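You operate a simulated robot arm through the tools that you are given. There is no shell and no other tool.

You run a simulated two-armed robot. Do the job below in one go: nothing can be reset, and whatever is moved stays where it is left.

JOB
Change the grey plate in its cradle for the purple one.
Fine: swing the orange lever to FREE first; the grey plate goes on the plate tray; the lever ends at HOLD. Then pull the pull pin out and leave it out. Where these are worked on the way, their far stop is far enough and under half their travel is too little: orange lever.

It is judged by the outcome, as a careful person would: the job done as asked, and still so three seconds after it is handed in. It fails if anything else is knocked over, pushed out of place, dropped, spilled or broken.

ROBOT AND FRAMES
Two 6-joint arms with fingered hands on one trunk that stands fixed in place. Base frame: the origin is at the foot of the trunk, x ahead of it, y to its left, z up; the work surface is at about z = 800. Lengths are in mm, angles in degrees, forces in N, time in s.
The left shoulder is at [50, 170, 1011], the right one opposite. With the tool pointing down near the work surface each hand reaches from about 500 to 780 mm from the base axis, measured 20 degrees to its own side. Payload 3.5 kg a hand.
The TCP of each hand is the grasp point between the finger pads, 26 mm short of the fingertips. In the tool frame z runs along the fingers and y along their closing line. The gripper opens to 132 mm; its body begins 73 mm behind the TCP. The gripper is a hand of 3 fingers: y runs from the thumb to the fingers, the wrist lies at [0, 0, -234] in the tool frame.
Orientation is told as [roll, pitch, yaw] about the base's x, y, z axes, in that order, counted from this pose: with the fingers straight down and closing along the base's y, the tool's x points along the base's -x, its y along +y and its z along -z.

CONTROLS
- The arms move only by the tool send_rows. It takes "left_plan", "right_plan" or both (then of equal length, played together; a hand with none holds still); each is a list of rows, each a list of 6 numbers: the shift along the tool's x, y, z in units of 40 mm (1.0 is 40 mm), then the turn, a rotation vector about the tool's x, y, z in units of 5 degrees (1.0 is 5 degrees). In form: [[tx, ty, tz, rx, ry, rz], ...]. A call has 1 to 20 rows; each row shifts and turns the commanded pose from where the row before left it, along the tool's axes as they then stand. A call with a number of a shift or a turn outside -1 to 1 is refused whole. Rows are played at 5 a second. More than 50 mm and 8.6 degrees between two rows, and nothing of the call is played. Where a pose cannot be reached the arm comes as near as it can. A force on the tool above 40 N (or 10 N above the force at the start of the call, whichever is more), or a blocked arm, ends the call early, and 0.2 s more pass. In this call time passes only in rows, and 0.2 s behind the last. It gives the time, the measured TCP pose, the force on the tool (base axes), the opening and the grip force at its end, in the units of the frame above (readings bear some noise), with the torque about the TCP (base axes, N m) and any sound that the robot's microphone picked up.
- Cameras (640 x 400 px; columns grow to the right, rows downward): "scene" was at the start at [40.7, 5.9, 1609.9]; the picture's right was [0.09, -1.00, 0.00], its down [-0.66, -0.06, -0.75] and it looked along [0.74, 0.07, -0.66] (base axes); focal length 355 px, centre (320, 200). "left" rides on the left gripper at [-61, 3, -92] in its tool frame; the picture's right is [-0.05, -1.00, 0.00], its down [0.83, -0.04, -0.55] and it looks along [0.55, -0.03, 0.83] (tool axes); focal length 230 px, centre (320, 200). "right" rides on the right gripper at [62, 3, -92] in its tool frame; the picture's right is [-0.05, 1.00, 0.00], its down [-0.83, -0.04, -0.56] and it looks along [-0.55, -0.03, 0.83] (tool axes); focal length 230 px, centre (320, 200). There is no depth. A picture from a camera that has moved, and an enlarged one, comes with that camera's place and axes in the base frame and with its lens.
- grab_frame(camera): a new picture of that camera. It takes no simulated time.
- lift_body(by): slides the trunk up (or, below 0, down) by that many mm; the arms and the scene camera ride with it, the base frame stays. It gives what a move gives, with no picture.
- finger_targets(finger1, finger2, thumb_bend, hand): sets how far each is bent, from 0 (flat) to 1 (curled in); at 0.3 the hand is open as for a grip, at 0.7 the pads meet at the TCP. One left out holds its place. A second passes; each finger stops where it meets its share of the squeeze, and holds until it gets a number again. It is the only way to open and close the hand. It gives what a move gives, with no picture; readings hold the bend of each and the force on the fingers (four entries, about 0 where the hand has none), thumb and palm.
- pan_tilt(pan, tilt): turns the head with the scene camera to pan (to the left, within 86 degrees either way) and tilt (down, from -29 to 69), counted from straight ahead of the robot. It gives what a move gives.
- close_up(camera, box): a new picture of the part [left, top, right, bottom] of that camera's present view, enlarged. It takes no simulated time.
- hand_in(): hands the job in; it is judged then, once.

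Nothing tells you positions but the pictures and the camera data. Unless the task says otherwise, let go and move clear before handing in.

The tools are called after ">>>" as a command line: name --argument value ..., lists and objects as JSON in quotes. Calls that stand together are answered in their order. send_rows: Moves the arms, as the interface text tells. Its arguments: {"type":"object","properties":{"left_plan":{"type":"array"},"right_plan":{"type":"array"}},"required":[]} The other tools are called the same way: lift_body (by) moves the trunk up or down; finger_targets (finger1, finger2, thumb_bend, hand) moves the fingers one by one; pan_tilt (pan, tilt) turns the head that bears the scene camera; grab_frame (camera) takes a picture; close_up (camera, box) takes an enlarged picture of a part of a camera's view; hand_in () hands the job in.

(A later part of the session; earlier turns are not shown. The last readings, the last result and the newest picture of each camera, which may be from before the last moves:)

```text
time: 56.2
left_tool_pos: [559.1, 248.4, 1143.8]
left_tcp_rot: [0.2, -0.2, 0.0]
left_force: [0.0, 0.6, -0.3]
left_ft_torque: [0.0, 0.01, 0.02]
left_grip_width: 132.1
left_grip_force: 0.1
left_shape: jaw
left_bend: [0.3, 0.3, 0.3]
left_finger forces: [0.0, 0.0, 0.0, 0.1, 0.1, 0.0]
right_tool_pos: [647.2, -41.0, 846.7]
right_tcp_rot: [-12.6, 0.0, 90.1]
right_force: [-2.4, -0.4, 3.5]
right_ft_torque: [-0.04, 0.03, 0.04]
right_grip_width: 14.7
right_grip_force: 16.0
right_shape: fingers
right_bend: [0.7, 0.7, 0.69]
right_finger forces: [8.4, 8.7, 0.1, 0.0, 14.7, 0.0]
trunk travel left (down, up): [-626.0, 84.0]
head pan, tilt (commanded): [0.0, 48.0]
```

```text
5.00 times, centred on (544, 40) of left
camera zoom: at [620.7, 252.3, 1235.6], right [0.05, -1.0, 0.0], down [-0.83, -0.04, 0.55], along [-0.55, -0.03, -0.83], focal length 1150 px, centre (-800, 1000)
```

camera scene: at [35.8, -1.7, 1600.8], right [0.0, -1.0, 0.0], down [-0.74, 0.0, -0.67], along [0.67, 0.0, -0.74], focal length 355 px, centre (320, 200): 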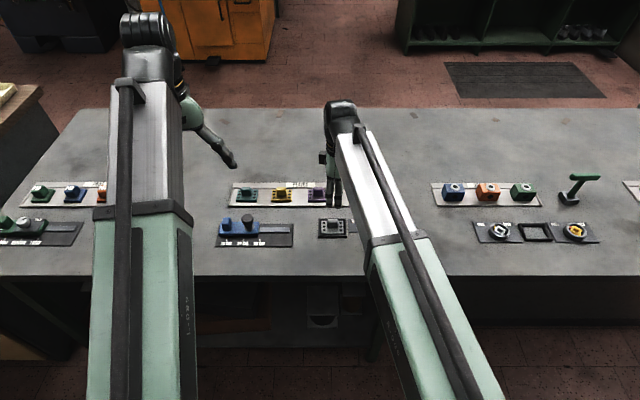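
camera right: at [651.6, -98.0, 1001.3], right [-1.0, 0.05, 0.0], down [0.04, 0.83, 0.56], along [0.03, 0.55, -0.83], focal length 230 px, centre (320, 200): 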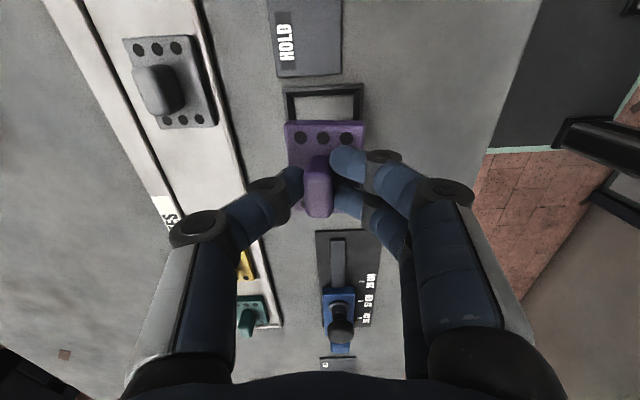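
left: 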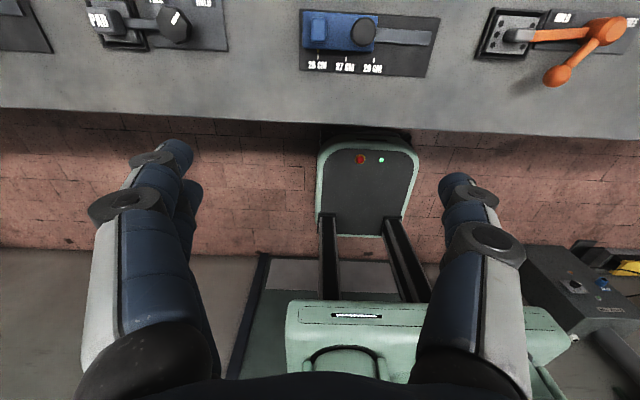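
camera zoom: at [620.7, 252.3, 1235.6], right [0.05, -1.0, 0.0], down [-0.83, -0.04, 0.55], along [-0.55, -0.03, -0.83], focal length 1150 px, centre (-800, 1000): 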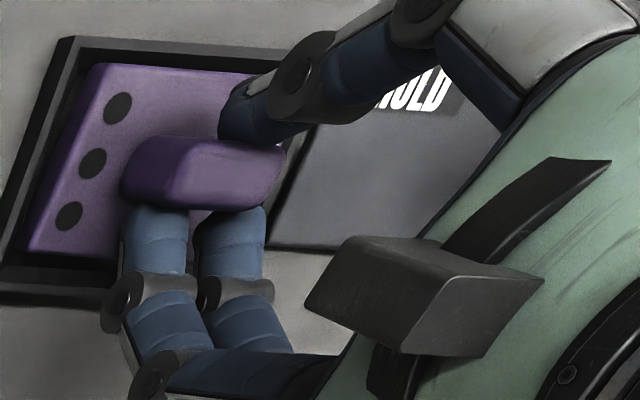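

There is contact with a slight push backwards, which suggests the far bevel. I'll lift a touch, move 2 mm towards me and lower again.

>>> send_rows --right_plan '[[0, -0.008, -0.037, 0, 0, 0], [0, 0.049, -0.011, 0, 0, 0], [0, 0, 0, 0, 0, 0]]'

>>> send_rows --right_plan '[[0, 0.01, 0.05, 0, 0, 0], [0, 0, 0, 0, 0, 0]]'

>>> close_up --camera "right" --box '[260, 80, 388, 160]'

>>> close_up --camera "left" --box '[480, 0, 608, 80]'

```text
time: 57.0
left_tool_pos: [560.9, 248.4, 1143.3]
left_tcp_rot: [0.1, 0.1, -0.1]
left_force: [-0.4, -0.2, 0.2]
left_ft_torque: [0.02, 0.01, -0.04]
left_grip_width: 131.8
left_grip_force: 0.0
left_shape: jaw
left_bend: [0.3, 0.3, 0.3]
left_finger forces: [0.0, 0.1, 0.0, 0.0, 0.0, 0.0]
right_tool_pos: [644.7, -41.1, 849.0]
right_tcp_rot: [-12.6, 0.1, 90.1]
right_force: [-1.4, -0.7, -2.6]
right_ft_torque: [-0.03, 0.04, -0.01]
right_grip_width: 15.0
right_grip_force: 14.5
right_shape: fingers
right_bend: [0.7, 0.7, 0.69]
right_finger forces: [7.8, 7.1, 0.1, 0.1, 14.7, 0.0]
trunk travel left (down, up): [-626.0, 84.0]
head pan, tilt (commanded): [0.0, 48.0]
```

```text
time: 57.6
left_tool_pos: [560.2, 248.0, 1143.4]
left_tcp_rot: [0.0, 0.0, 0.0]
left_force: [0.0, 0.1, 0.6]
left_ft_torque: [-0.03, 0.0, -0.02]
left_grip_width: 132.2
left_grip_force: 0.1
left_shape: jaw
left_bend: [0.3, 0.3, 0.3]
left_finger forces: [0.0, 0.1, 0.0, 0.1, 0.1, 0.0]
right_tool_pos: [644.4, -41.2, 846.5]
right_tcp_rot: [-12.5, 0.0, 90.1]
right_force: [-0.3, -1.5, -0.4]
right_ft_torque: [-0.02, 0.07, 0.0]
right_grip_width: 15.3
right_grip_force: 15.1
right_shape: fingers
right_bend: [0.71, 0.71, 0.69]
right_finger forces: [7.4, 7.0, 0.1, 0.0, 15.2, 0.0]
trunk travel left (down, up): [-626.0, 84.0]
head pan, tilt (commanded): [0.0, 48.0]
```

```text
5.00 times, centred on (324, 120) of right
camera zoom: at [621.8, -100.8, 936.9], right [-0.97, 0.05, -0.22], down [-0.08, 0.83, 0.55], along [0.21, 0.55, -0.81], focal length 1150 px, centre (300, 600)
```

zoom: 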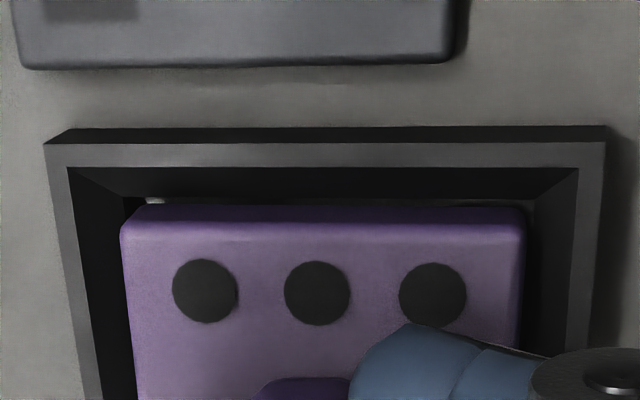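

```text
5.00 times, centred on (544, 40) of left
camera zoom: at [621.3, 252.3, 1235.3], right [0.05, -1.0, 0.0], down [-0.83, -0.04, 0.55], along [-0.55, -0.03, -0.83], focal length 1150 px, centre (-800, 1000)
```

zoom: 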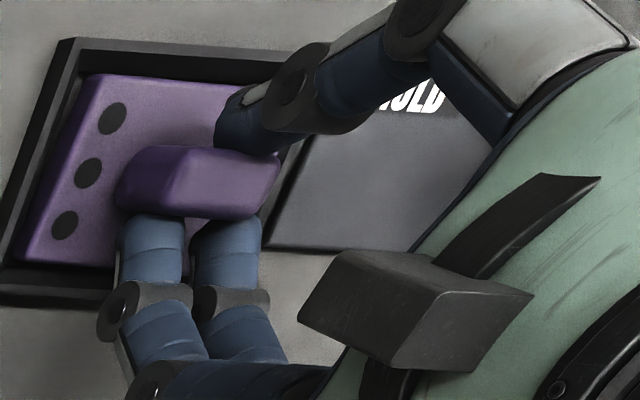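

Gaps are now even on both sides. I'm continuing down until it rests.

>>> send_rows --right_plan '[[0, 0.008, 0.04, 0, 0, 0], [0, 0, 0, 0, 0, 0]]'

>>> send_rows --right_plan '[[0, 0.008, 0.04, 0, 0, 0], [0, 0, 0, 0, 0, 0]]'

>>> close_up --camera "right" --box '[260, 80, 388, 160]'

>>> close_up --camera "left" --box '[480, 0, 608, 80]'

```text
time: 58.2
left_tool_pos: [560.2, 248.8, 1143.7]
left_tcp_rot: [0.0, 0.0, 0.0]
left_force: [-0.3, 0.0, 0.6]
left_ft_torque: [-0.01, 0.01, 0.01]
left_grip_width: 131.8
left_grip_force: 0.0
left_shape: jaw
left_bend: [0.3, 0.3, 0.3]
left_finger forces: [0.1, 0.0, 0.1, 0.0, 0.0, 0.1]
right_tool_pos: [643.8, -40.2, 844.4]
right_tcp_rot: [-12.5, 0.0, 90.1]
right_force: [2.9, 0.2, 3.7]
right_ft_torque: [0.0, -0.01, 0.02]
right_grip_width: 15.5
right_grip_force: 15.3
right_shape: fingers
right_bend: [0.71, 0.71, 0.69]
right_finger forces: [7.0, 6.8, 0.1, 0.1, 16.3, 0.1]
trunk travel left (down, up): [-626.0, 84.0]
head pan, tilt (commanded): [0.0, 48.0]
```

```text
time: 58.8
left_tool_pos: [559.8, 248.7, 1142.4]
left_tcp_rot: [-0.1, -0.2, 0.0]
left_force: [0.1, 0.0, 1.1]
left_ft_torque: [-0.01, -0.04, -0.01]
left_grip_width: 132.1
left_grip_force: 0.0
left_shape: jaw
left_bend: [0.3, 0.3, 0.3]
left_finger forces: [0.0, 0.0, 0.0, 0.0, 0.0, 0.0]
right_tool_pos: [643.5, -40.7, 843.1]
right_tcp_rot: [-12.7, 0.0, 90.1]
right_force: [1.7, 0.1, 8.9]
right_ft_torque: [0.03, -0.06, 0.01]
right_grip_width: 15.0
right_grip_force: 15.6
right_shape: fingers
right_bend: [0.72, 0.71, 0.69]
right_finger forces: [7.2, 7.2, 0.0, 0.1, 16.8, 0.0]
trunk travel left (down, up): [-626.0, 84.0]
head pan, tilt (commanded): [0.0, 48.0]
```

```text
5.00 times, centred on (324, 120) of right
camera zoom: at [621.3, -100.7, 934.0], right [-0.97, 0.05, -0.22], down [-0.08, 0.83, 0.55], along [0.21, 0.55, -0.81], focal length 1150 px, centre (300, 600)
```

zoom: 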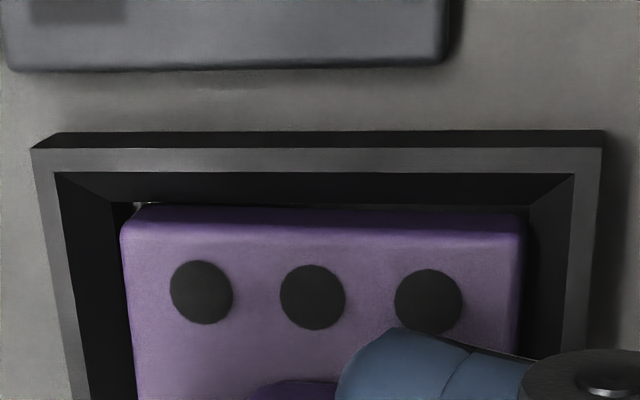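

```text
5.00 times, centred on (544, 40) of left
camera zoom: at [620.8, 252.4, 1235.6], right [0.05, -1.0, 0.0], down [-0.83, -0.04, 0.55], along [-0.55, -0.03, -0.83], focal length 1150 px, centre (-800, 1000)
```

zoom: 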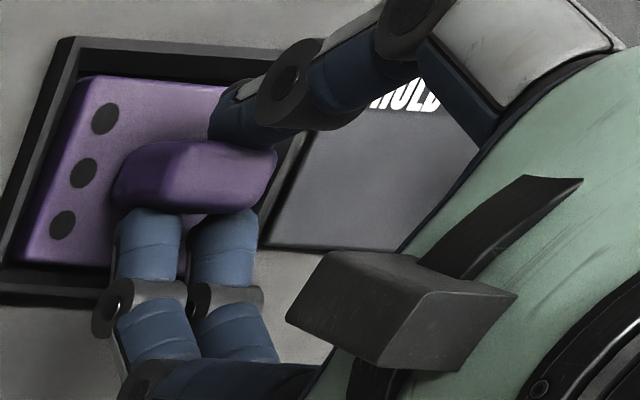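

The hole pattern now sits exactly where the grey plate's did, so the plate is seated. I'll relieve the downward force and open the hand.

>>> send_rows --right_plan '[[0, -0.005, -0.03, 0, 0, 0], [0, 0, 0, 0, 0, 0]]'

>>> finger_targets --hand "right" --finger1 0.67 --finger2 0.67 --thumb_bend 0.66

>>> finger_targets --hand "right" --finger1 0.62 --finger2 0.62 --thumb_bend 0.6

>>> close_up --camera "right" --box '[240, 100, 400, 200]'

>>> close_up --camera "left" --box '[480, 0, 608, 80]'

```text
time: 59.4
left_tool_pos: [559.8, 249.2, 1143.3]
left_tcp_rot: [0.0, -0.1, 0.0]
left_force: [-0.1, 0.0, 0.3]
left_ft_torque: [0.03, 0.01, -0.02]
left_grip_width: 132.2
left_grip_force: 0.1
left_shape: jaw
left_bend: [0.3, 0.3, 0.3]
left_finger forces: [0.1, 0.1, 0.0, 0.0, 0.0, 0.0]
right_tool_pos: [643.3, -41.9, 844.6]
right_tcp_rot: [-12.4, 0.0, 90.1]
right_force: [2.9, 0.5, 4.8]
right_ft_torque: [0.04, -0.04, 0.03]
right_grip_width: 15.2
right_grip_force: 15.2
right_shape: fingers
right_bend: [0.72, 0.71, 0.68]
right_finger forces: [6.6, 6.7, 0.0, 0.0, 16.7, 0.0]
trunk travel left (down, up): [-626.0, 84.0]
head pan, tilt (commanded): [0.0, 48.0]
```

```text
time: 60.4
left_tool_pos: [559.6, 249.3, 1143.3]
left_tcp_rot: [0.0, -0.2, -0.1]
left_force: [0.2, 0.1, 0.1]
left_ft_torque: [-0.01, -0.04, 0.02]
left_grip_width: 131.7
left_grip_force: 0.1
left_shape: jaw
left_bend: [0.3, 0.3, 0.3]
left_finger forces: [0.0, 0.1, 0.1, 0.1, 0.0, 0.0]
right_tool_pos: [644.3, -42.5, 844.1]
right_tcp_rot: [-12.5, 0.0, 90.0]
right_force: [-0.1, 0.7, 1.1]
right_ft_torque: [0.0, 0.01, 0.04]
right_grip_width: 18.2
right_grip_force: 1.8
right_shape: fingers
right_bend: [0.67, 0.67, 0.65]
right_finger forces: [1.1, 1.0, 0.1, 0.0, 1.8, 0.0]
trunk travel left (down, up): [-626.0, 84.0]
head pan, tilt (commanded): [0.0, 48.0]
```

```text
time: 61.4
left_tool_pos: [559.3, 248.4, 1143.6]
left_tcp_rot: [0.1, -0.2, 0.1]
left_force: [-0.9, 0.2, 0.6]
left_ft_torque: [0.03, 0.03, -0.04]
left_grip_width: 131.9
left_grip_force: 0.1
left_shape: jaw
left_bend: [0.3, 0.3, 0.3]
left_finger forces: [0.0, 0.0, 0.0, 0.0, 0.1, 0.0]
right_tool_pos: [643.0, -41.1, 843.6]
right_tcp_rot: [-12.6, 0.0, 90.2]
right_force: [0.1, -1.0, 1.8]
right_ft_torque: [-0.01, 0.01, 0.02]
right_grip_width: 29.9
right_grip_force: 0.9
right_shape: fingers
right_bend: [0.63, 0.63, 0.6]
right_finger forces: [0.8, 1.0, 0.0, 0.1, 0.0, 0.0]
trunk travel left (down, up): [-626.0, 84.0]
head pan, tilt (commanded): [0.0, 48.0]
```

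```text
4.00 times, centred on (320, 150) of right
camera zoom: at [621.3, -101.1, 934.4], right [-0.97, 0.05, -0.22], down [-0.08, 0.83, 0.55], along [0.21, 0.55, -0.81], focal length 920 px, centre (320, 400)
```

zoom: 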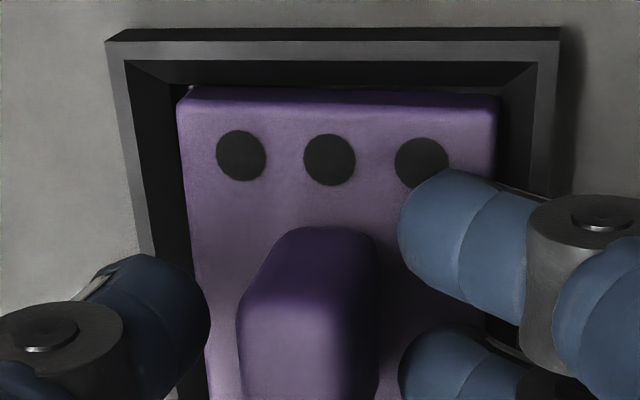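

```text
5.00 times, centred on (544, 40) of left
camera zoom: at [621.2, 252.3, 1235.3], right [0.05, -1.0, 0.0], down [-0.83, -0.04, 0.55], along [-0.55, -0.03, -0.83], focal length 1150 px, centre (-800, 1000)
```

zoom: 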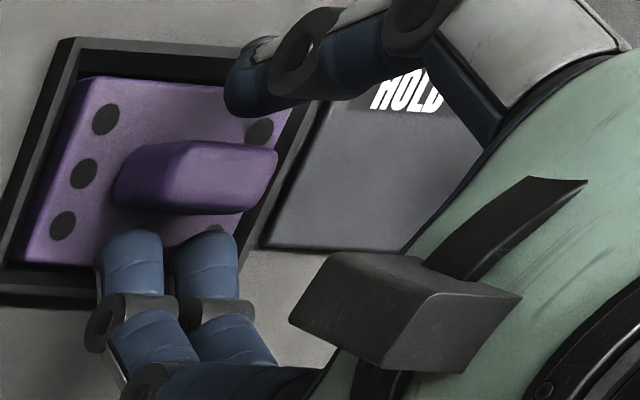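

The plate stays seated and the hand is free. I'm withdrawing along the tool's own axis so the fingers don't drag the handle.

>>> send_rows --right_plan '[[0, 0, -0.15, 0, 0, 0], [0, 0, -0.4, 0, 0, 0], [0, 0, -0.8, 0, 0, 0], [0, 0, -0.9, 0, 0, 0], [0, 0, 0, 0, 0, 0]]'

>>> close_up --camera "left" --box '[440, 0, 640, 125]'

>>> close_up --camera "right" --box '[240, 40, 400, 140]'

>>> grab_frame --camera "scene"

```text
time: 62.6
left_tool_pos: [558.7, 249.1, 1143.5]
left_tcp_rot: [0.0, 0.0, -0.1]
left_force: [0.8, -0.4, 0.1]
left_ft_torque: [0.0, -0.01, 0.01]
left_grip_width: 131.9
left_grip_force: 0.1
left_shape: jaw
left_bend: [0.3, 0.3, 0.3]
left_finger forces: [0.1, 0.0, 0.0, 0.0, 0.1, 0.0]
right_tool_pos: [623.2, -41.1, 932.6]
right_tcp_rot: [-12.5, 0.0, 90.2]
right_force: [-0.2, 0.7, 0.5]
right_ft_torque: [0.0, -0.02, -0.02]
right_grip_width: 31.1
right_grip_force: 0.2
right_shape: fingers
right_bend: [0.62, 0.62, 0.6]
right_finger forces: [0.0, 0.1, 0.0, 0.1, 0.0, 0.0]
trunk travel left (down, up): [-626.0, 84.0]
head pan, tilt (commanded): [0.0, 48.0]
```

```text
3.20 times, centred on (540, 62) of left
camera zoom: at [621.3, 252.3, 1235.2], right [0.05, -1.0, 0.0], down [-0.83, -0.04, 0.55], along [-0.55, -0.03, -0.83], focal length 736 px, centre (-384, 640)
```

zoom: 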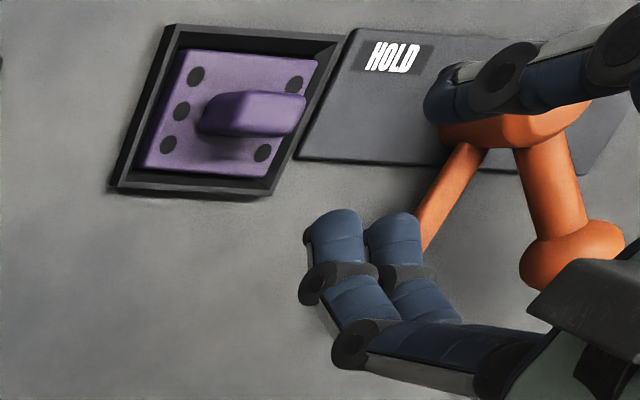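

```text
4.00 times, centred on (320, 90) of right
camera zoom: at [601.5, -101.7, 1021.9], right [-0.98, 0.05, -0.22], down [-0.08, 0.83, 0.55], along [0.21, 0.55, -0.81], focal length 920 px, centre (320, 640)
```

zoom: 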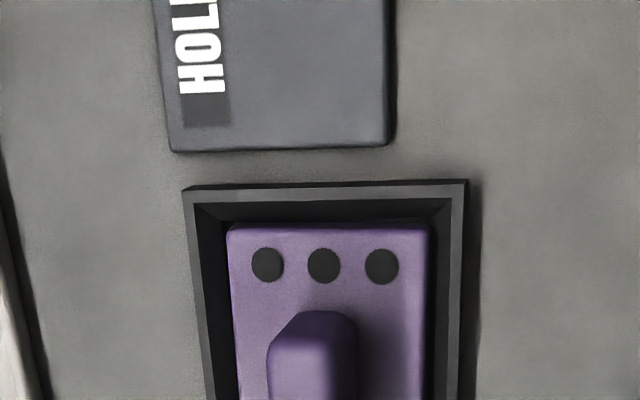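

```text
taken
camera scene: at [36.1, -1.5, 1600.8], right [0.0, -1.0, 0.0], down [-0.74, 0.0, -0.67], along [0.67, 0.0, -0.74], focal length 355 px, centre (320, 200)
```

scene: 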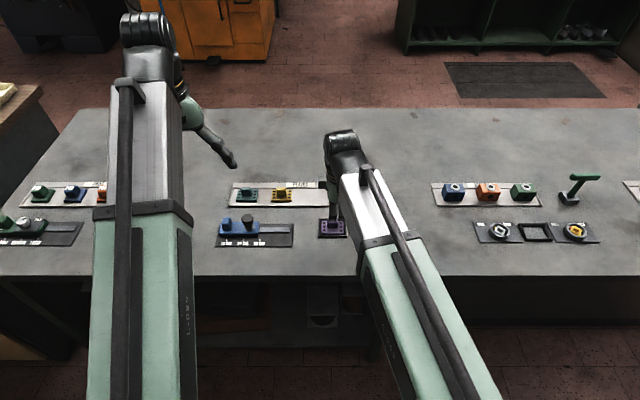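

The purple plate lies flat in the cradle in the same position the grey one had. I'm now levelling the right hand and turning it to straddle the lever ball at FREE.

>>> send_rows --right_plan '[[0, 0, -0.2, -0.5, 0, 0], [0, 0, -0.2, -0.5, 0, 0], [0, 0, -0.2, -0.5, 0, 0], [0, 0, 0, -0.5, 0, 0], [0, 0, 0, -0.5, 0, 0], [0, 0, 0, 0, 0, 0.84], [0, 0, 0, 0, 0, 0.84], [0, 0, 0, 0, 0, 0.84], [0, 0, 0, 0, 0, 0.84], [0, 0, 0, 0, 0, 0.84], [0, 0, 0, 0, 0, 0.84], [0, 0, 0, 0, 0, 0.84], [0, 0, 0, 0, 0, 0.84], [0, 0, 0, 0, 0, 0.84], [0, 0, 0, 0, 0, 0.84], [0, 0, 0, 0, 0, 0]]'

>>> finger_targets --hand "right" --finger1 0.55 --finger2 0.55 --thumb_bend 0.55

```text
time: 66.0
left_tool_pos: [559.4, 248.9, 1141.8]
left_tcp_rot: [0.1, 0.1, 0.0]
left_force: [0.2, -0.9, 1.1]
left_ft_torque: [-0.02, 0.0, -0.03]
left_grip_width: 131.8
left_grip_force: 0.0
left_shape: jaw
left_bend: [0.3, 0.3, 0.3]
left_finger forces: [0.1, 0.0, 0.0, 0.1, 0.1, 0.0]
right_tool_pos: [620.0, -41.4, 955.9]
right_tcp_rot: [0.0, 0.0, 48.0]
right_force: [0.5, -0.5, 0.2]
right_ft_torque: [-0.04, -0.03, -0.01]
right_grip_width: 31.3
right_grip_force: 0.1
right_shape: fingers
right_bend: [0.62, 0.62, 0.6]
right_finger forces: [0.1, 0.0, 0.1, 0.0, 0.0, 0.1]
trunk travel left (down, up): [-626.0, 84.0]
head pan, tilt (commanded): [0.0, 48.0]
```

```text
time: 67.0
left_tool_pos: [560.5, 247.7, 1142.4]
left_tcp_rot: [0.1, 0.0, 0.0]
left_force: [-0.2, 1.0, -0.1]
left_ft_torque: [0.01, 0.01, -0.02]
left_grip_width: 131.9
left_grip_force: 0.0
left_shape: jaw
left_bend: [0.3, 0.3, 0.3]
left_finger forces: [0.0, 0.0, 0.0, 0.1, 0.0, 0.0]
right_tool_pos: [620.7, -41.5, 955.0]
right_tcp_rot: [-0.1, 0.0, 48.1]
right_force: [0.0, 0.4, -0.8]
right_ft_torque: [-0.01, -0.03, 0.01]
right_grip_width: 50.2
right_grip_force: 0.1
right_shape: fingers
right_bend: [0.55, 0.55, 0.55]
right_finger forces: [0.0, 0.0, 0.0, 0.1, 0.0, 0.0]
trunk travel left (down, up): [-626.0, 84.0]
head pan, tilt (commanded): [0.0, 48.0]
```

>>> send_rows --right_plan '[[0.648, -0.488, 0, 0, 0, 0], [0.648, -0.488, 0, 0, 0, 0], [0.648, -0.488, 0, 0, 0, 0], [0.648, -0.488, 0.2, 0, 0, 0], [0.648, -0.488, 0.4, 0, 0, 0], [0, 0, 0, 0, 0, 0]]'

>>> grab_frame --camera "right"

>>> close_up --camera "left" --box '[440, 0, 640, 125]'

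```text
time: 68.4
left_tool_pos: [560.0, 249.4, 1142.7]
left_tcp_rot: [0.0, -0.2, 0.0]
left_force: [0.7, -0.2, 0.1]
left_ft_torque: [-0.02, -0.02, 0.0]
left_grip_width: 132.1
left_grip_force: 0.0
left_shape: jaw
left_bend: [0.3, 0.3, 0.3]
left_finger forces: [0.1, 0.1, 0.1, 0.0, 0.0, 0.1]
right_tool_pos: [606.5, -201.4, 932.6]
right_tcp_rot: [0.0, 0.1, 48.1]
right_force: [-0.1, 0.4, -0.5]
right_ft_torque: [0.02, 0.0, -0.06]
right_grip_width: 50.6
right_grip_force: 0.0
right_shape: fingers
right_bend: [0.55, 0.55, 0.55]
right_finger forces: [0.0, 0.0, 0.1, 0.0, 0.0, 0.0]
trunk travel left (down, up): [-626.0, 84.0]
head pan, tilt (commanded): [0.0, 48.0]
```

```text
taken
camera right: at [564.0, -244.0, 1025.3], right [-0.71, 0.71, 0.0], down [0.59, 0.59, 0.56], along [0.39, 0.39, -0.83], focal length 230 px, centre (320, 200)
```

right: 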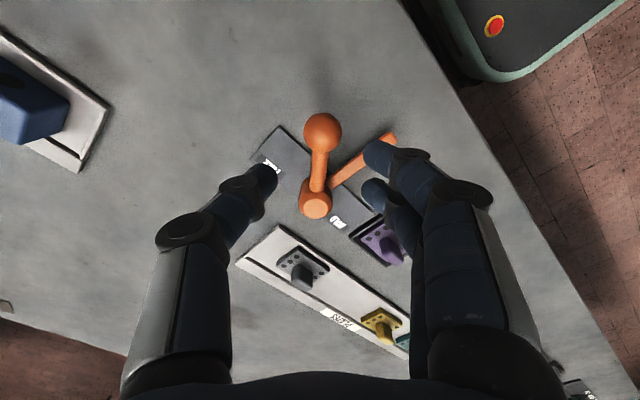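

```text
3.20 times, centred on (540, 62) of left
camera zoom: at [621.2, 252.5, 1235.3], right [0.05, -1.0, 0.0], down [-0.83, -0.04, 0.55], along [-0.55, -0.03, -0.83], focal length 736 px, centre (-384, 640)
```

zoom: 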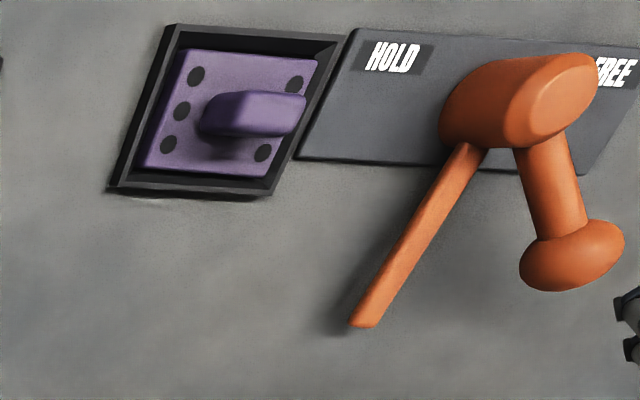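

The ball is about 7 mm outward from the hand axis. I'll correct and descend around it.

>>> send_rows --right_plan '[[0.18, 0.04, 0, 0, 0, 0], [0, 0, 0.7, 0, 0, 0], [0, 0, 0.5, 0, 0, 0], [0, 0, 0, 0, 0, 0]]'

>>> grab_frame --camera "right"

```text
time: 69.4
left_tool_pos: [560.2, 248.7, 1142.6]
left_tcp_rot: [0.1, -0.1, 0.2]
left_force: [-0.2, -0.1, 0.2]
left_ft_torque: [0.0, -0.01, -0.02]
left_grip_width: 131.9
left_grip_force: 0.1
left_shape: jaw
left_bend: [0.3, 0.3, 0.3]
left_finger forces: [0.0, 0.0, 0.0, 0.0, 0.0, 0.0]
right_tool_pos: [601.6, -206.8, 885.5]
right_tcp_rot: [0.0, 0.0, 48.1]
right_force: [0.4, 0.4, 0.3]
right_ft_torque: [0.01, 0.02, 0.0]
right_grip_width: 50.5
right_grip_force: 0.0
right_shape: fingers
right_bend: [0.55, 0.55, 0.55]
right_finger forces: [0.1, 0.1, 0.0, 0.1, 0.0, 0.0]
trunk travel left (down, up): [-626.0, 84.0]
head pan, tilt (commanded): [0.0, 48.0]
```

```text
taken
camera right: at [559.1, -248.6, 977.9], right [-0.71, 0.71, 0.0], down [0.59, 0.59, 0.56], along [0.39, 0.39, -0.83], focal length 230 px, centre (320, 200)
```

right: 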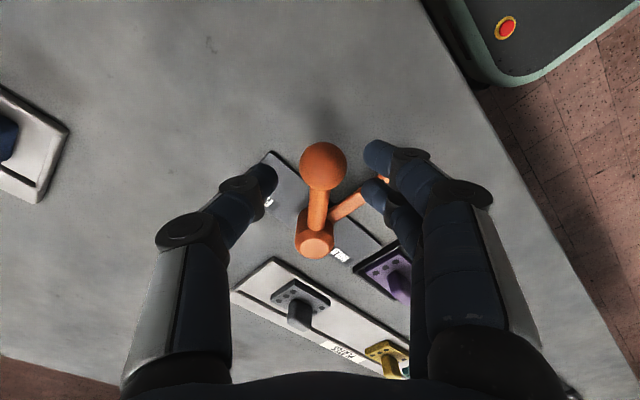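

Centred. I'll lower to ball level and begin the swing back towards HOLD.

>>> send_rows --right_plan '[[0, 0, 0.35, 0, 0, 0], [0, 0, 0.33, 0, 0, 0], [0, 0, 0, 0, 0, 0]]'

>>> send_rows --right_plan '[[-0.0069, 0.159, 0, 0, 0, 1], [-0.0069, 0.159, 0, 0, 0, 1], [-0.0069, 0.159, 0, 0, 0, 1], [-0.0069, 0.159, 0, 0, 0, 1], [-0.0069, 0.159, 0, 0, 0, 1], [-0.0069, 0.159, 0, 0, 0, 1], [-0.0069, 0.159, 0, 0, 0, 1], [-0.0069, 0.159, 0, 0, 0, 1], [-0.0069, 0.159, 0, 0, 0, 1], [-0.0069, 0.159, 0, 0, 0, 1]]'

>>> grab_frame --camera "right"

>>> close_up --camera "left" --box '[440, 0, 640, 125]'

```text
time: 70.2
left_tool_pos: [558.8, 248.0, 1143.8]
left_tcp_rot: [0.1, -0.2, -0.1]
left_force: [-0.3, 0.4, 0.9]
left_ft_torque: [0.02, 0.02, 0.01]
left_grip_width: 131.7
left_grip_force: 0.0
left_shape: jaw
left_bend: [0.3, 0.3, 0.3]
left_finger forces: [0.0, 0.0, 0.0, 0.0, 0.0, 0.0]
right_tool_pos: [600.3, -205.5, 856.3]
right_tcp_rot: [0.0, 0.0, 48.1]
right_force: [0.3, 0.1, 0.8]
right_ft_torque: [0.01, 0.03, 0.02]
right_grip_width: 50.6
right_grip_force: 0.0
right_shape: fingers
right_bend: [0.55, 0.55, 0.55]
right_finger forces: [0.1, 0.1, 0.0, 0.0, 0.1, 0.0]
trunk travel left (down, up): [-626.0, 84.0]
head pan, tilt (commanded): [0.0, 48.0]
```

```text
time: 72.4
left_tool_pos: [560.2, 249.7, 1143.2]
left_tcp_rot: [0.0, 0.0, -0.1]
left_force: [0.4, -0.1, -0.9]
left_ft_torque: [-0.03, 0.01, 0.0]
left_grip_width: 131.9
left_grip_force: 0.1
left_shape: jaw
left_bend: [0.3, 0.3, 0.3]
left_finger forces: [0.0, 0.0, 0.0, 0.0, 0.0, 0.1]
right_tool_pos: [574.1, -148.7, 856.7]
right_tcp_rot: [-0.1, 0.0, -2.0]
right_force: [-0.4, -0.1, 0.2]
right_ft_torque: [0.02, -0.02, 0.02]
right_grip_width: 51.6
right_grip_force: 0.3
right_shape: fingers
right_bend: [0.55, 0.55, 0.55]
right_finger forces: [0.0, 0.0, 0.1, 0.0, 0.3, 0.0]
trunk travel left (down, up): [-626.0, 84.0]
head pan, tilt (commanded): [0.0, 48.0]
```

```text
taken
camera right: at [514.5, -141.8, 949.7], right [0.09, 1.0, 0.0], down [0.83, -0.07, 0.56], along [0.55, -0.05, -0.83], focal length 230 px, centre (320, 200)
```

right: 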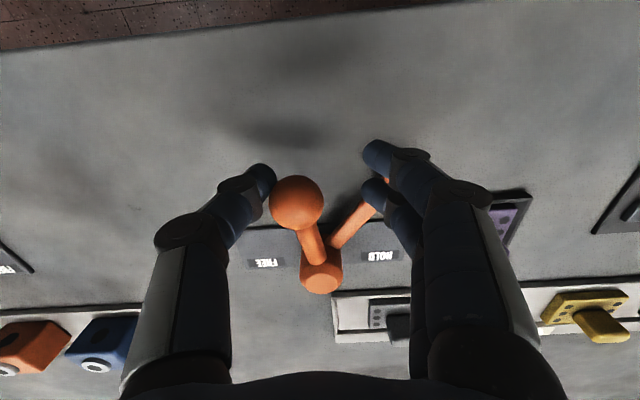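

```text
3.20 times, centred on (540, 62) of left
camera zoom: at [621.2, 252.4, 1235.2], right [0.05, -1.0, 0.0], down [-0.83, -0.04, 0.55], along [-0.55, -0.03, -0.83], focal length 736 px, centre (-384, 640)
```

zoom: 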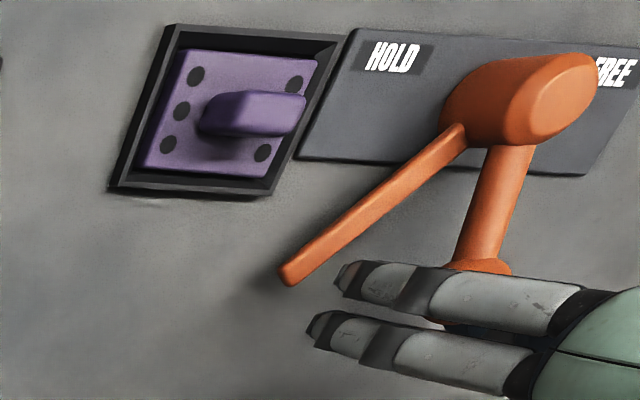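

The lever follows nicely. The hand is about 8 mm too far out, so I'm correcting inward while continuing the swing.

>>> send_rows --right_plan '[[-0.08, 0.152, 0, 0, 0, 1], [-0.08, 0.152, 0, 0, 0, 1], [-0.03, 0.152, 0, 0, 0, 1], [-0.0066, 0.152, 0, 0, 0, 1], [-0.0066, 0.152, 0, 0, 0, 1]]'

>>> grab_frame --camera "right"

>>> close_up --camera "left" --box '[440, 0, 640, 125]'

```text
time: 73.6
left_tool_pos: [560.0, 249.4, 1142.8]
left_tcp_rot: [0.2, -0.1, 0.0]
left_force: [0.1, 0.3, 0.8]
left_ft_torque: [-0.04, 0.02, 0.02]
left_grip_width: 131.6
left_grip_force: 0.0
left_shape: jaw
left_bend: [0.3, 0.3, 0.3]
left_finger forces: [0.0, 0.0, 0.0, 0.0, 0.0, 0.1]
right_tool_pos: [588.9, -121.1, 856.1]
right_tcp_rot: [-0.1, -0.1, -26.9]
right_force: [-2.4, -1.6, -0.3]
right_ft_torque: [-0.04, 0.06, -0.05]
right_grip_width: 53.5
right_grip_force: 1.4
right_shape: fingers
right_bend: [0.55, 0.55, 0.54]
right_finger forces: [0.1, 0.0, 0.1, 0.0, 2.7, 0.0]
trunk travel left (down, up): [-626.0, 84.0]
head pan, tilt (commanded): [0.0, 48.0]
```

```text
taken
camera right: at [536.7, -88.4, 949.8], right [0.5, 0.87, 0.0], down [0.72, -0.42, 0.56], along [0.48, -0.28, -0.83], focal length 230 px, centre (320, 200)
```

right: 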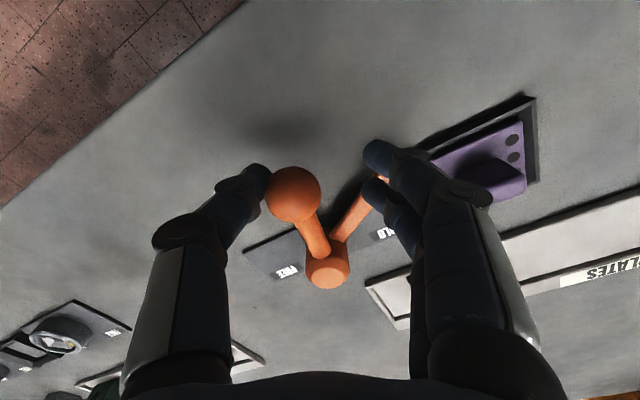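

```text
3.20 times, centred on (540, 62) of left
camera zoom: at [621.1, 252.2, 1235.3], right [0.05, -1.0, 0.0], down [-0.83, -0.04, 0.55], along [-0.55, -0.03, -0.83], focal length 736 px, centre (-384, 640)
```

zoom: 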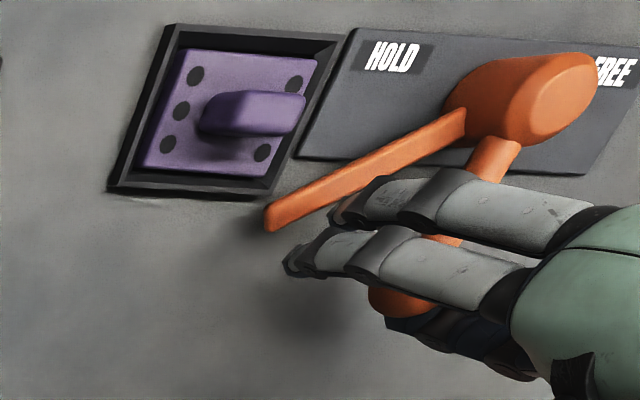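

Almost there. I'm continuing the last stretch towards HOLD.

>>> send_rows --right_plan '[[-0.0066, 0.152, 0, 0, 0, 1], [-0.0066, 0.152, 0, 0, 0, 1], [-0.0066, 0.152, 0, 0, 0, 1], [-0.0066, 0.152, 0, 0, 0, 1]]'

>>> grab_frame --camera "right"

>>> close_up --camera "left" --box '[440, 0, 640, 125]'

```text
time: 74.6
left_tool_pos: [560.2, 249.0, 1142.7]
left_tcp_rot: [0.0, -0.1, 0.1]
left_force: [0.8, -0.1, 0.3]
left_ft_torque: [-0.02, 0.03, 0.03]
left_grip_width: 131.9
left_grip_force: 0.2
left_shape: jaw
left_bend: [0.3, 0.3, 0.3]
left_finger forces: [0.0, 0.0, 0.0, 0.0, 0.0, 0.0]
right_tool_pos: [605.6, -100.9, 856.9]
right_tcp_rot: [0.0, 0.1, -47.0]
right_force: [0.3, 0.0, 0.0]
right_ft_torque: [0.05, -0.01, 0.01]
right_grip_width: 50.9
right_grip_force: 0.0
right_shape: fingers
right_bend: [0.55, 0.55, 0.55]
right_finger forces: [0.0, 0.1, 0.0, 0.0, 0.1, 0.0]
trunk travel left (down, up): [-626.0, 84.0]
head pan, tilt (commanded): [0.0, 48.0]
```

```text
taken
camera right: at [566.5, -51.7, 949.9], right [0.77, 0.64, 0.0], down [0.53, -0.64, 0.56], along [0.36, -0.43, -0.83], focal length 230 px, centre (320, 200)
```

right: 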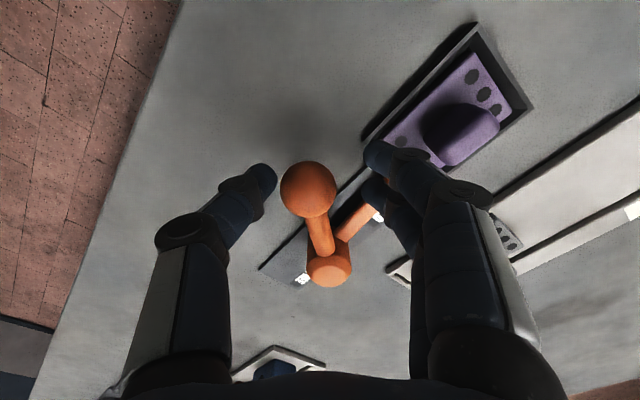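

```text
3.20 times, centred on (540, 62) of left
camera zoom: at [621.2, 252.4, 1235.3], right [0.05, -1.0, 0.0], down [-0.83, -0.04, 0.55], along [-0.55, -0.03, -0.83], focal length 736 px, centre (-384, 640)
```

zoom: 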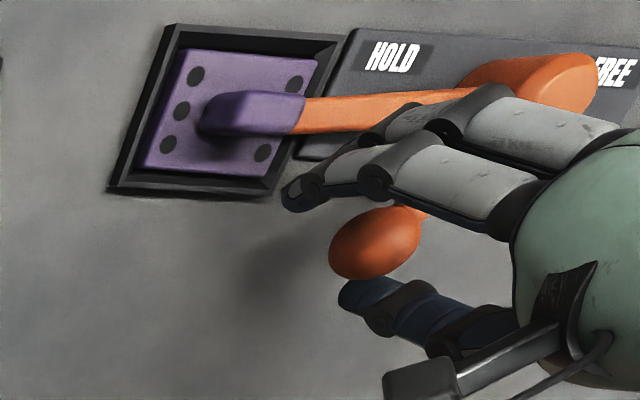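

The lever looks back at its original HOLD position. I'll press a little further to confirm it is against the stop.

>>> send_rows --right_plan '[[-0.0066, 0.152, 0, 0, 0, 1], [-0.0066, 0.152, 0, 0, 0, 1], [0, 0.05, 0, 0, 0, 0]]'

>>> close_up --camera "left" --box '[440, 0, 640, 125]'

>>> grab_frame --camera "right"

```text
time: 75.4
left_tool_pos: [560.0, 248.3, 1141.9]
left_tcp_rot: [0.1, -0.1, 0.0]
left_force: [0.2, -0.5, -0.3]
left_ft_torque: [-0.01, 0.0, 0.01]
left_grip_width: 131.6
left_grip_force: 0.0
left_shape: jaw
left_bend: [0.3, 0.3, 0.3]
left_finger forces: [0.1, 0.0, 0.1, 0.0, 0.0, 0.0]
right_tool_pos: [615.2, -93.0, 857.7]
right_tcp_rot: [0.0, 0.0, -57.1]
right_force: [-2.9, -4.9, -0.1]
right_ft_torque: [-0.09, 0.05, 0.08]
right_grip_width: 57.5
right_grip_force: 2.8
right_shape: fingers
right_bend: [0.55, 0.55, 0.53]
right_finger forces: [0.0, 0.0, 0.1, 0.0, 5.4, 0.1]
trunk travel left (down, up): [-626.0, 84.0]
head pan, tilt (commanded): [0.0, 48.0]
```

```text
3.20 times, centred on (540, 62) of left
camera zoom: at [620.9, 251.8, 1235.5], right [0.05, -1.0, 0.0], down [-0.83, -0.04, 0.55], along [-0.55, -0.03, -0.83], focal length 736 px, centre (-384, 640)
```

zoom: 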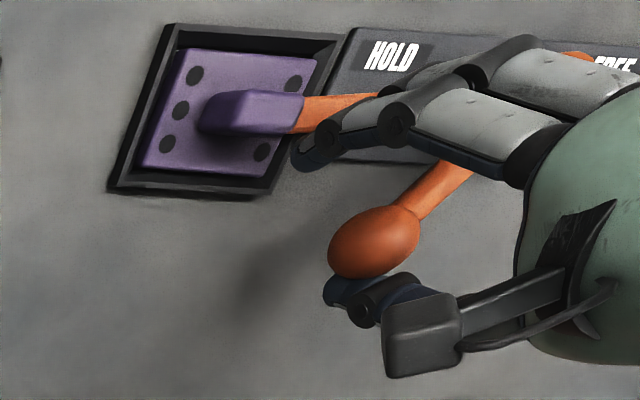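

```text
taken
camera right: at [586.1, -37.9, 950.0], right [0.87, 0.5, 0.0], down [0.42, -0.72, 0.56], along [0.28, -0.48, -0.83], focal length 230 px, centre (320, 200)
```

right: 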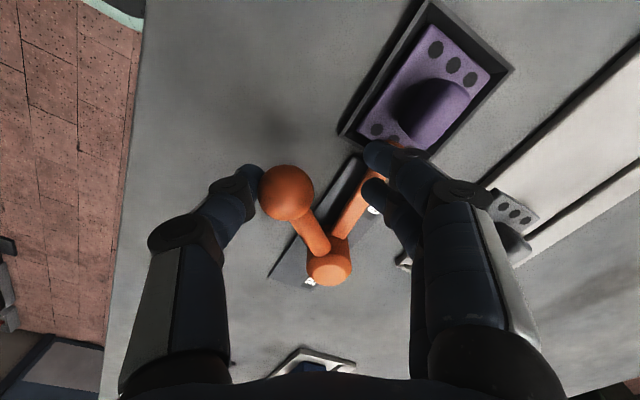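

It's against the HOLD stop, pressing 5 N with no further movement. I'm backing off and lifting clear.

>>> send_rows --right_plan '[[0, -0.15, 0, 0, 0, 0], [0, -0.15, 0, 0, 0, 0], [0, 0, -0.4, 0, 0, 0], [0, 0, -0.8, 0, 0, 0], [0, 0, -1, 0, 0, 0], [0, 0, -1, 0, 0, 0], [0, 0, 0, 0, 0, 0]]'

>>> close_up --camera "left" --box '[440, 0, 640, 125]'

>>> grab_frame --camera "right"

```text
time: 77.0
left_tool_pos: [559.5, 249.5, 1142.5]
left_tcp_rot: [0.1, 0.0, 0.0]
left_force: [-0.6, -0.2, 0.1]
left_ft_torque: [0.01, 0.0, -0.03]
left_grip_width: 132.0
left_grip_force: 0.1
left_shape: jaw
left_bend: [0.3, 0.3, 0.3]
left_finger forces: [0.0, 0.1, 0.0, 0.0, 0.0, 0.0]
right_tool_pos: [606.5, -99.5, 985.4]
right_tcp_rot: [0.1, 0.1, -56.9]
right_force: [-0.3, -0.2, -1.3]
right_ft_torque: [-0.02, -0.04, 0.02]
right_grip_width: 51.0
right_grip_force: 0.1
right_shape: fingers
right_bend: [0.55, 0.55, 0.55]
right_finger forces: [0.0, 0.1, 0.0, 0.0, 0.0, 0.1]
trunk travel left (down, up): [-626.0, 84.0]
head pan, tilt (commanded): [0.0, 48.0]
```

```text
3.20 times, centred on (540, 62) of left
camera zoom: at [621.3, 252.3, 1235.2], right [0.05, -1.0, 0.0], down [-0.83, -0.04, 0.55], along [-0.55, -0.03, -0.83], focal length 736 px, centre (-384, 640)
```

zoom: 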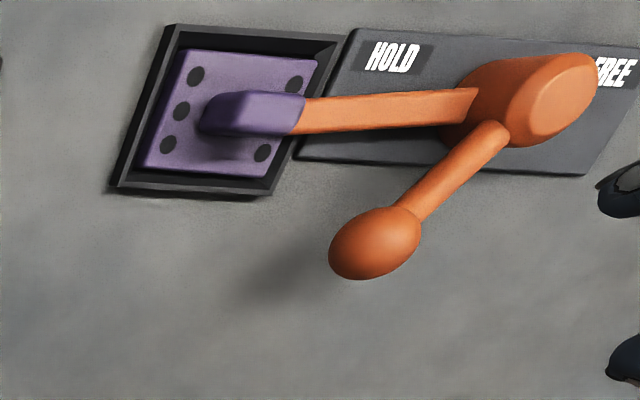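

```text
taken
camera right: at [577.0, -44.6, 1078.4], right [0.87, 0.5, 0.0], down [0.42, -0.72, 0.56], along [0.28, -0.48, -0.83], focal length 230 px, centre (320, 200)
```

right: 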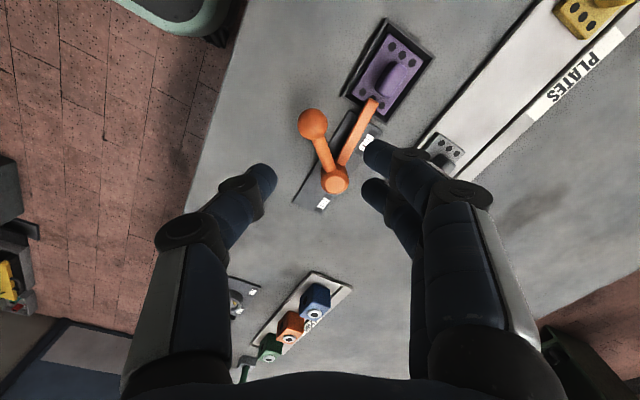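

The lever is at HOLD over the purple plate. Next is the pull pin on the blue slider at about (639, 193). I'm moving the right arm out of the way and bringing the left hand above the pin.

>>> send_rows --right_plan '[[-0.504, -0.602, -0.42, 0, 0, 0], [-0.504, -0.602, -0.42, 0, 0, 0], [-0.504, -0.602, -0.42, 0, 0, 0], [-0.504, -0.602, -0.42, 0, 0, 0], [-0.504, -0.602, -0.42, 0, 0, 0], [0, 0, 0, 0, 0, 0]]' --left_plan '[[-0.39, -0.28, 0.6, 0, 0, 0], [-0.39, -0.28, 0.6, 0, 0, 0], [-0.39, -0.28, 0.6, 0, 0, 0], [-0.39, -0.28, 0.6, 0, 0, 0], [-0.39, -0.28, 0.6, 0, 0, 0], [0, 0, 0, 0, 0, 0]]'

>>> grab_frame --camera "left"

>>> grab_frame --camera "scene"

>>> close_up --camera "scene" --box '[210, 200, 306, 260]'

```text
time: 78.4
left_tool_pos: [636.7, 191.9, 1022.6]
left_tcp_rot: [0.0, -0.2, 0.0]
left_force: [-0.1, 0.3, -0.2]
left_ft_torque: [-0.02, -0.03, 0.01]
left_grip_width: 131.7
left_grip_force: 0.1
left_shape: jaw
left_bend: [0.3, 0.3, 0.3]
left_finger forces: [0.1, 0.1, 0.0, 0.0, 0.0, 0.0]
right_tool_pos: [560.6, -248.9, 1068.7]
right_tcp_rot: [0.0, 0.0, -56.8]
right_force: [1.1, 0.5, -0.9]
right_ft_torque: [-0.02, 0.0, 0.0]
right_grip_width: 51.0
right_grip_force: 0.0
right_shape: fingers
right_bend: [0.55, 0.55, 0.55]
right_finger forces: [0.0, 0.1, 0.0, 0.1, 0.0, 0.1]
trunk travel left (down, up): [-626.0, 84.0]
head pan, tilt (commanded): [0.0, 48.0]
```

```text
taken
camera left: at [698.2, 196.4, 1115.0], right [0.05, -1.0, 0.0], down [-0.83, -0.04, 0.55], along [-0.55, -0.03, -0.83], focal length 230 px, centre (320, 200)
```

left: 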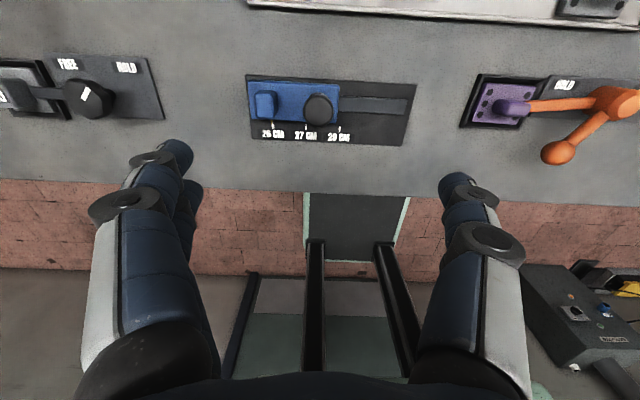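

```text
taken
camera scene: at [35.8, -1.3, 1600.8], right [0.0, -1.0, 0.0], down [-0.74, 0.0, -0.67], along [0.67, 0.0, -0.74], focal length 355 px, centre (320, 200)
```

scene: 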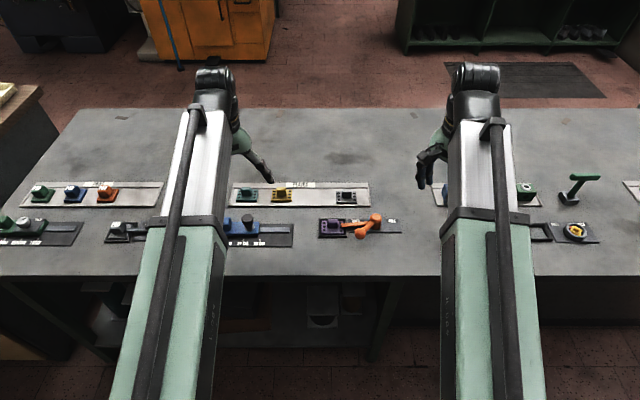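

```text
6.67 times, centred on (258, 230) of scene
camera zoom: at [35.8, -1.3, 1600.8], right [0.0, -1.0, 0.0], down [-0.74, 0.0, -0.67], along [0.67, 0.0, -0.74], focal length 2366 px, centre (733, 0)
```

zoom: 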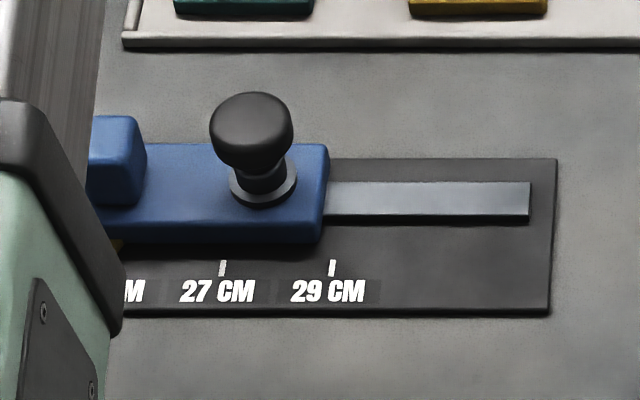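

This view shows a mushroom head on a stem with a collar, which is clearly a pull pin. Its head is centred near (642, 194, 849). I'm rotating the left hand so the fingers close front to back, away from the blue block.

>>> send_rows --left_plan '[[0, 0, 0.1, 0, 0, -1], [0, 0, 0.1, 0, 0, -1], [0, 0, 0.1, 0, 0, -1], [0, 0, 0.1, 0, 0, -1], [0, 0, 0.1, 0, 0, -1], [0, 0, 0.1, 0, 0, -1], [0, 0, 0.1, 0, 0, -1], [0, 0, 0.1, 0, 0, -1], [0, 0, 0.1, 0, 0, -1], [0, 0, 0.1, 0, 0, -1], [0, 0, 0.1, 0, 0, -1], [0, 0, 0.1, 0, 0, -1], [0, 0, 0.1, 0, 0, -1], [0, 0, 0.1, 0, 0, -1], [0, 0, 0.1, 0, 0, -1], [0, 0, 0, 0, 0, 0]]'

>>> finger_targets --hand "left" --finger1 0.5 --finger2 0.5 --thumb_bend 0.5

>>> grab_frame --camera "left"

>>> grab_frame --camera "scene"

```text
time: 81.8
left_tool_pos: [637.2, 193.4, 963.0]
left_tcp_rot: [0.0, -0.1, 75.1]
left_force: [0.7, -0.6, -0.6]
left_ft_torque: [-0.03, -0.03, 0.03]
left_grip_width: 132.0
left_grip_force: 0.0
left_shape: jaw
left_bend: [0.3, 0.3, 0.3]
left_finger forces: [0.0, 0.0, 0.0, 0.0, 0.0, 0.0]
right_tool_pos: [560.6, -248.9, 1066.8]
right_tcp_rot: [0.0, 0.0, -56.9]
right_force: [-0.7, 0.4, -0.5]
right_ft_torque: [0.02, 0.0, 0.0]
right_grip_width: 51.2
right_grip_force: 0.1
right_shape: fingers
right_bend: [0.55, 0.55, 0.55]
right_finger forces: [0.0, 0.1, 0.0, 0.0, 0.1, 0.1]
trunk travel left (down, up): [-626.0, 84.0]
head pan, tilt (commanded): [0.0, 48.0]
```

```text
time: 82.8
left_tool_pos: [637.9, 193.0, 961.8]
left_tcp_rot: [0.0, -0.2, 75.0]
left_force: [-0.6, 0.2, 1.0]
left_ft_torque: [-0.01, 0.0, 0.0]
left_grip_width: 68.5
left_grip_force: 0.0
left_shape: fingers
left_bend: [0.5, 0.5, 0.5]
left_finger forces: [0.1, 0.0, 0.0, 0.0, 0.0, 0.1]
right_tool_pos: [559.9, -249.6, 1068.7]
right_tcp_rot: [0.0, 0.1, -56.9]
right_force: [-0.2, -0.1, -0.8]
right_ft_torque: [0.0, 0.01, 0.03]
right_grip_width: 51.3
right_grip_force: 0.1
right_shape: fingers
right_bend: [0.55, 0.55, 0.55]
right_finger forces: [0.0, 0.0, 0.0, 0.0, 0.0, 0.0]
trunk travel left (down, up): [-626.0, 84.0]
head pan, tilt (commanded): [0.0, 48.0]
```

```text
taken
camera left: at [650.5, 253.7, 1055.1], right [0.98, -0.21, 0.0], down [-0.17, -0.81, 0.55], along [-0.11, -0.54, -0.83], focal length 230 px, centre (320, 200)
```

left: 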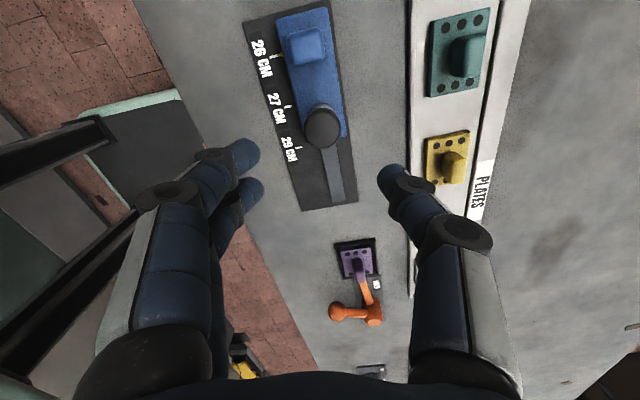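

```text
taken
camera scene: at [35.9, -1.5, 1600.8], right [0.0, -1.0, 0.0], down [-0.74, 0.0, -0.67], along [0.67, 0.0, -0.74], focal length 355 px, centre (320, 200)
```

scene: 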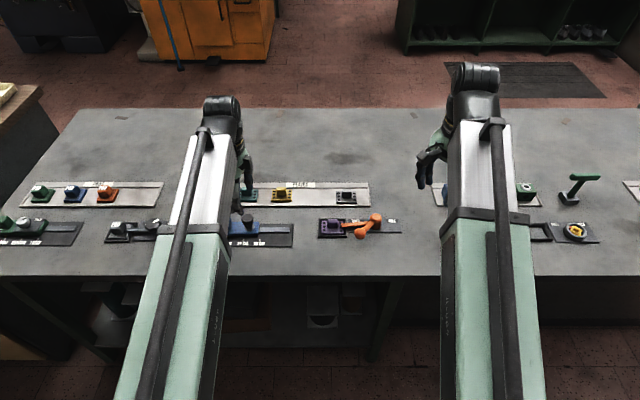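

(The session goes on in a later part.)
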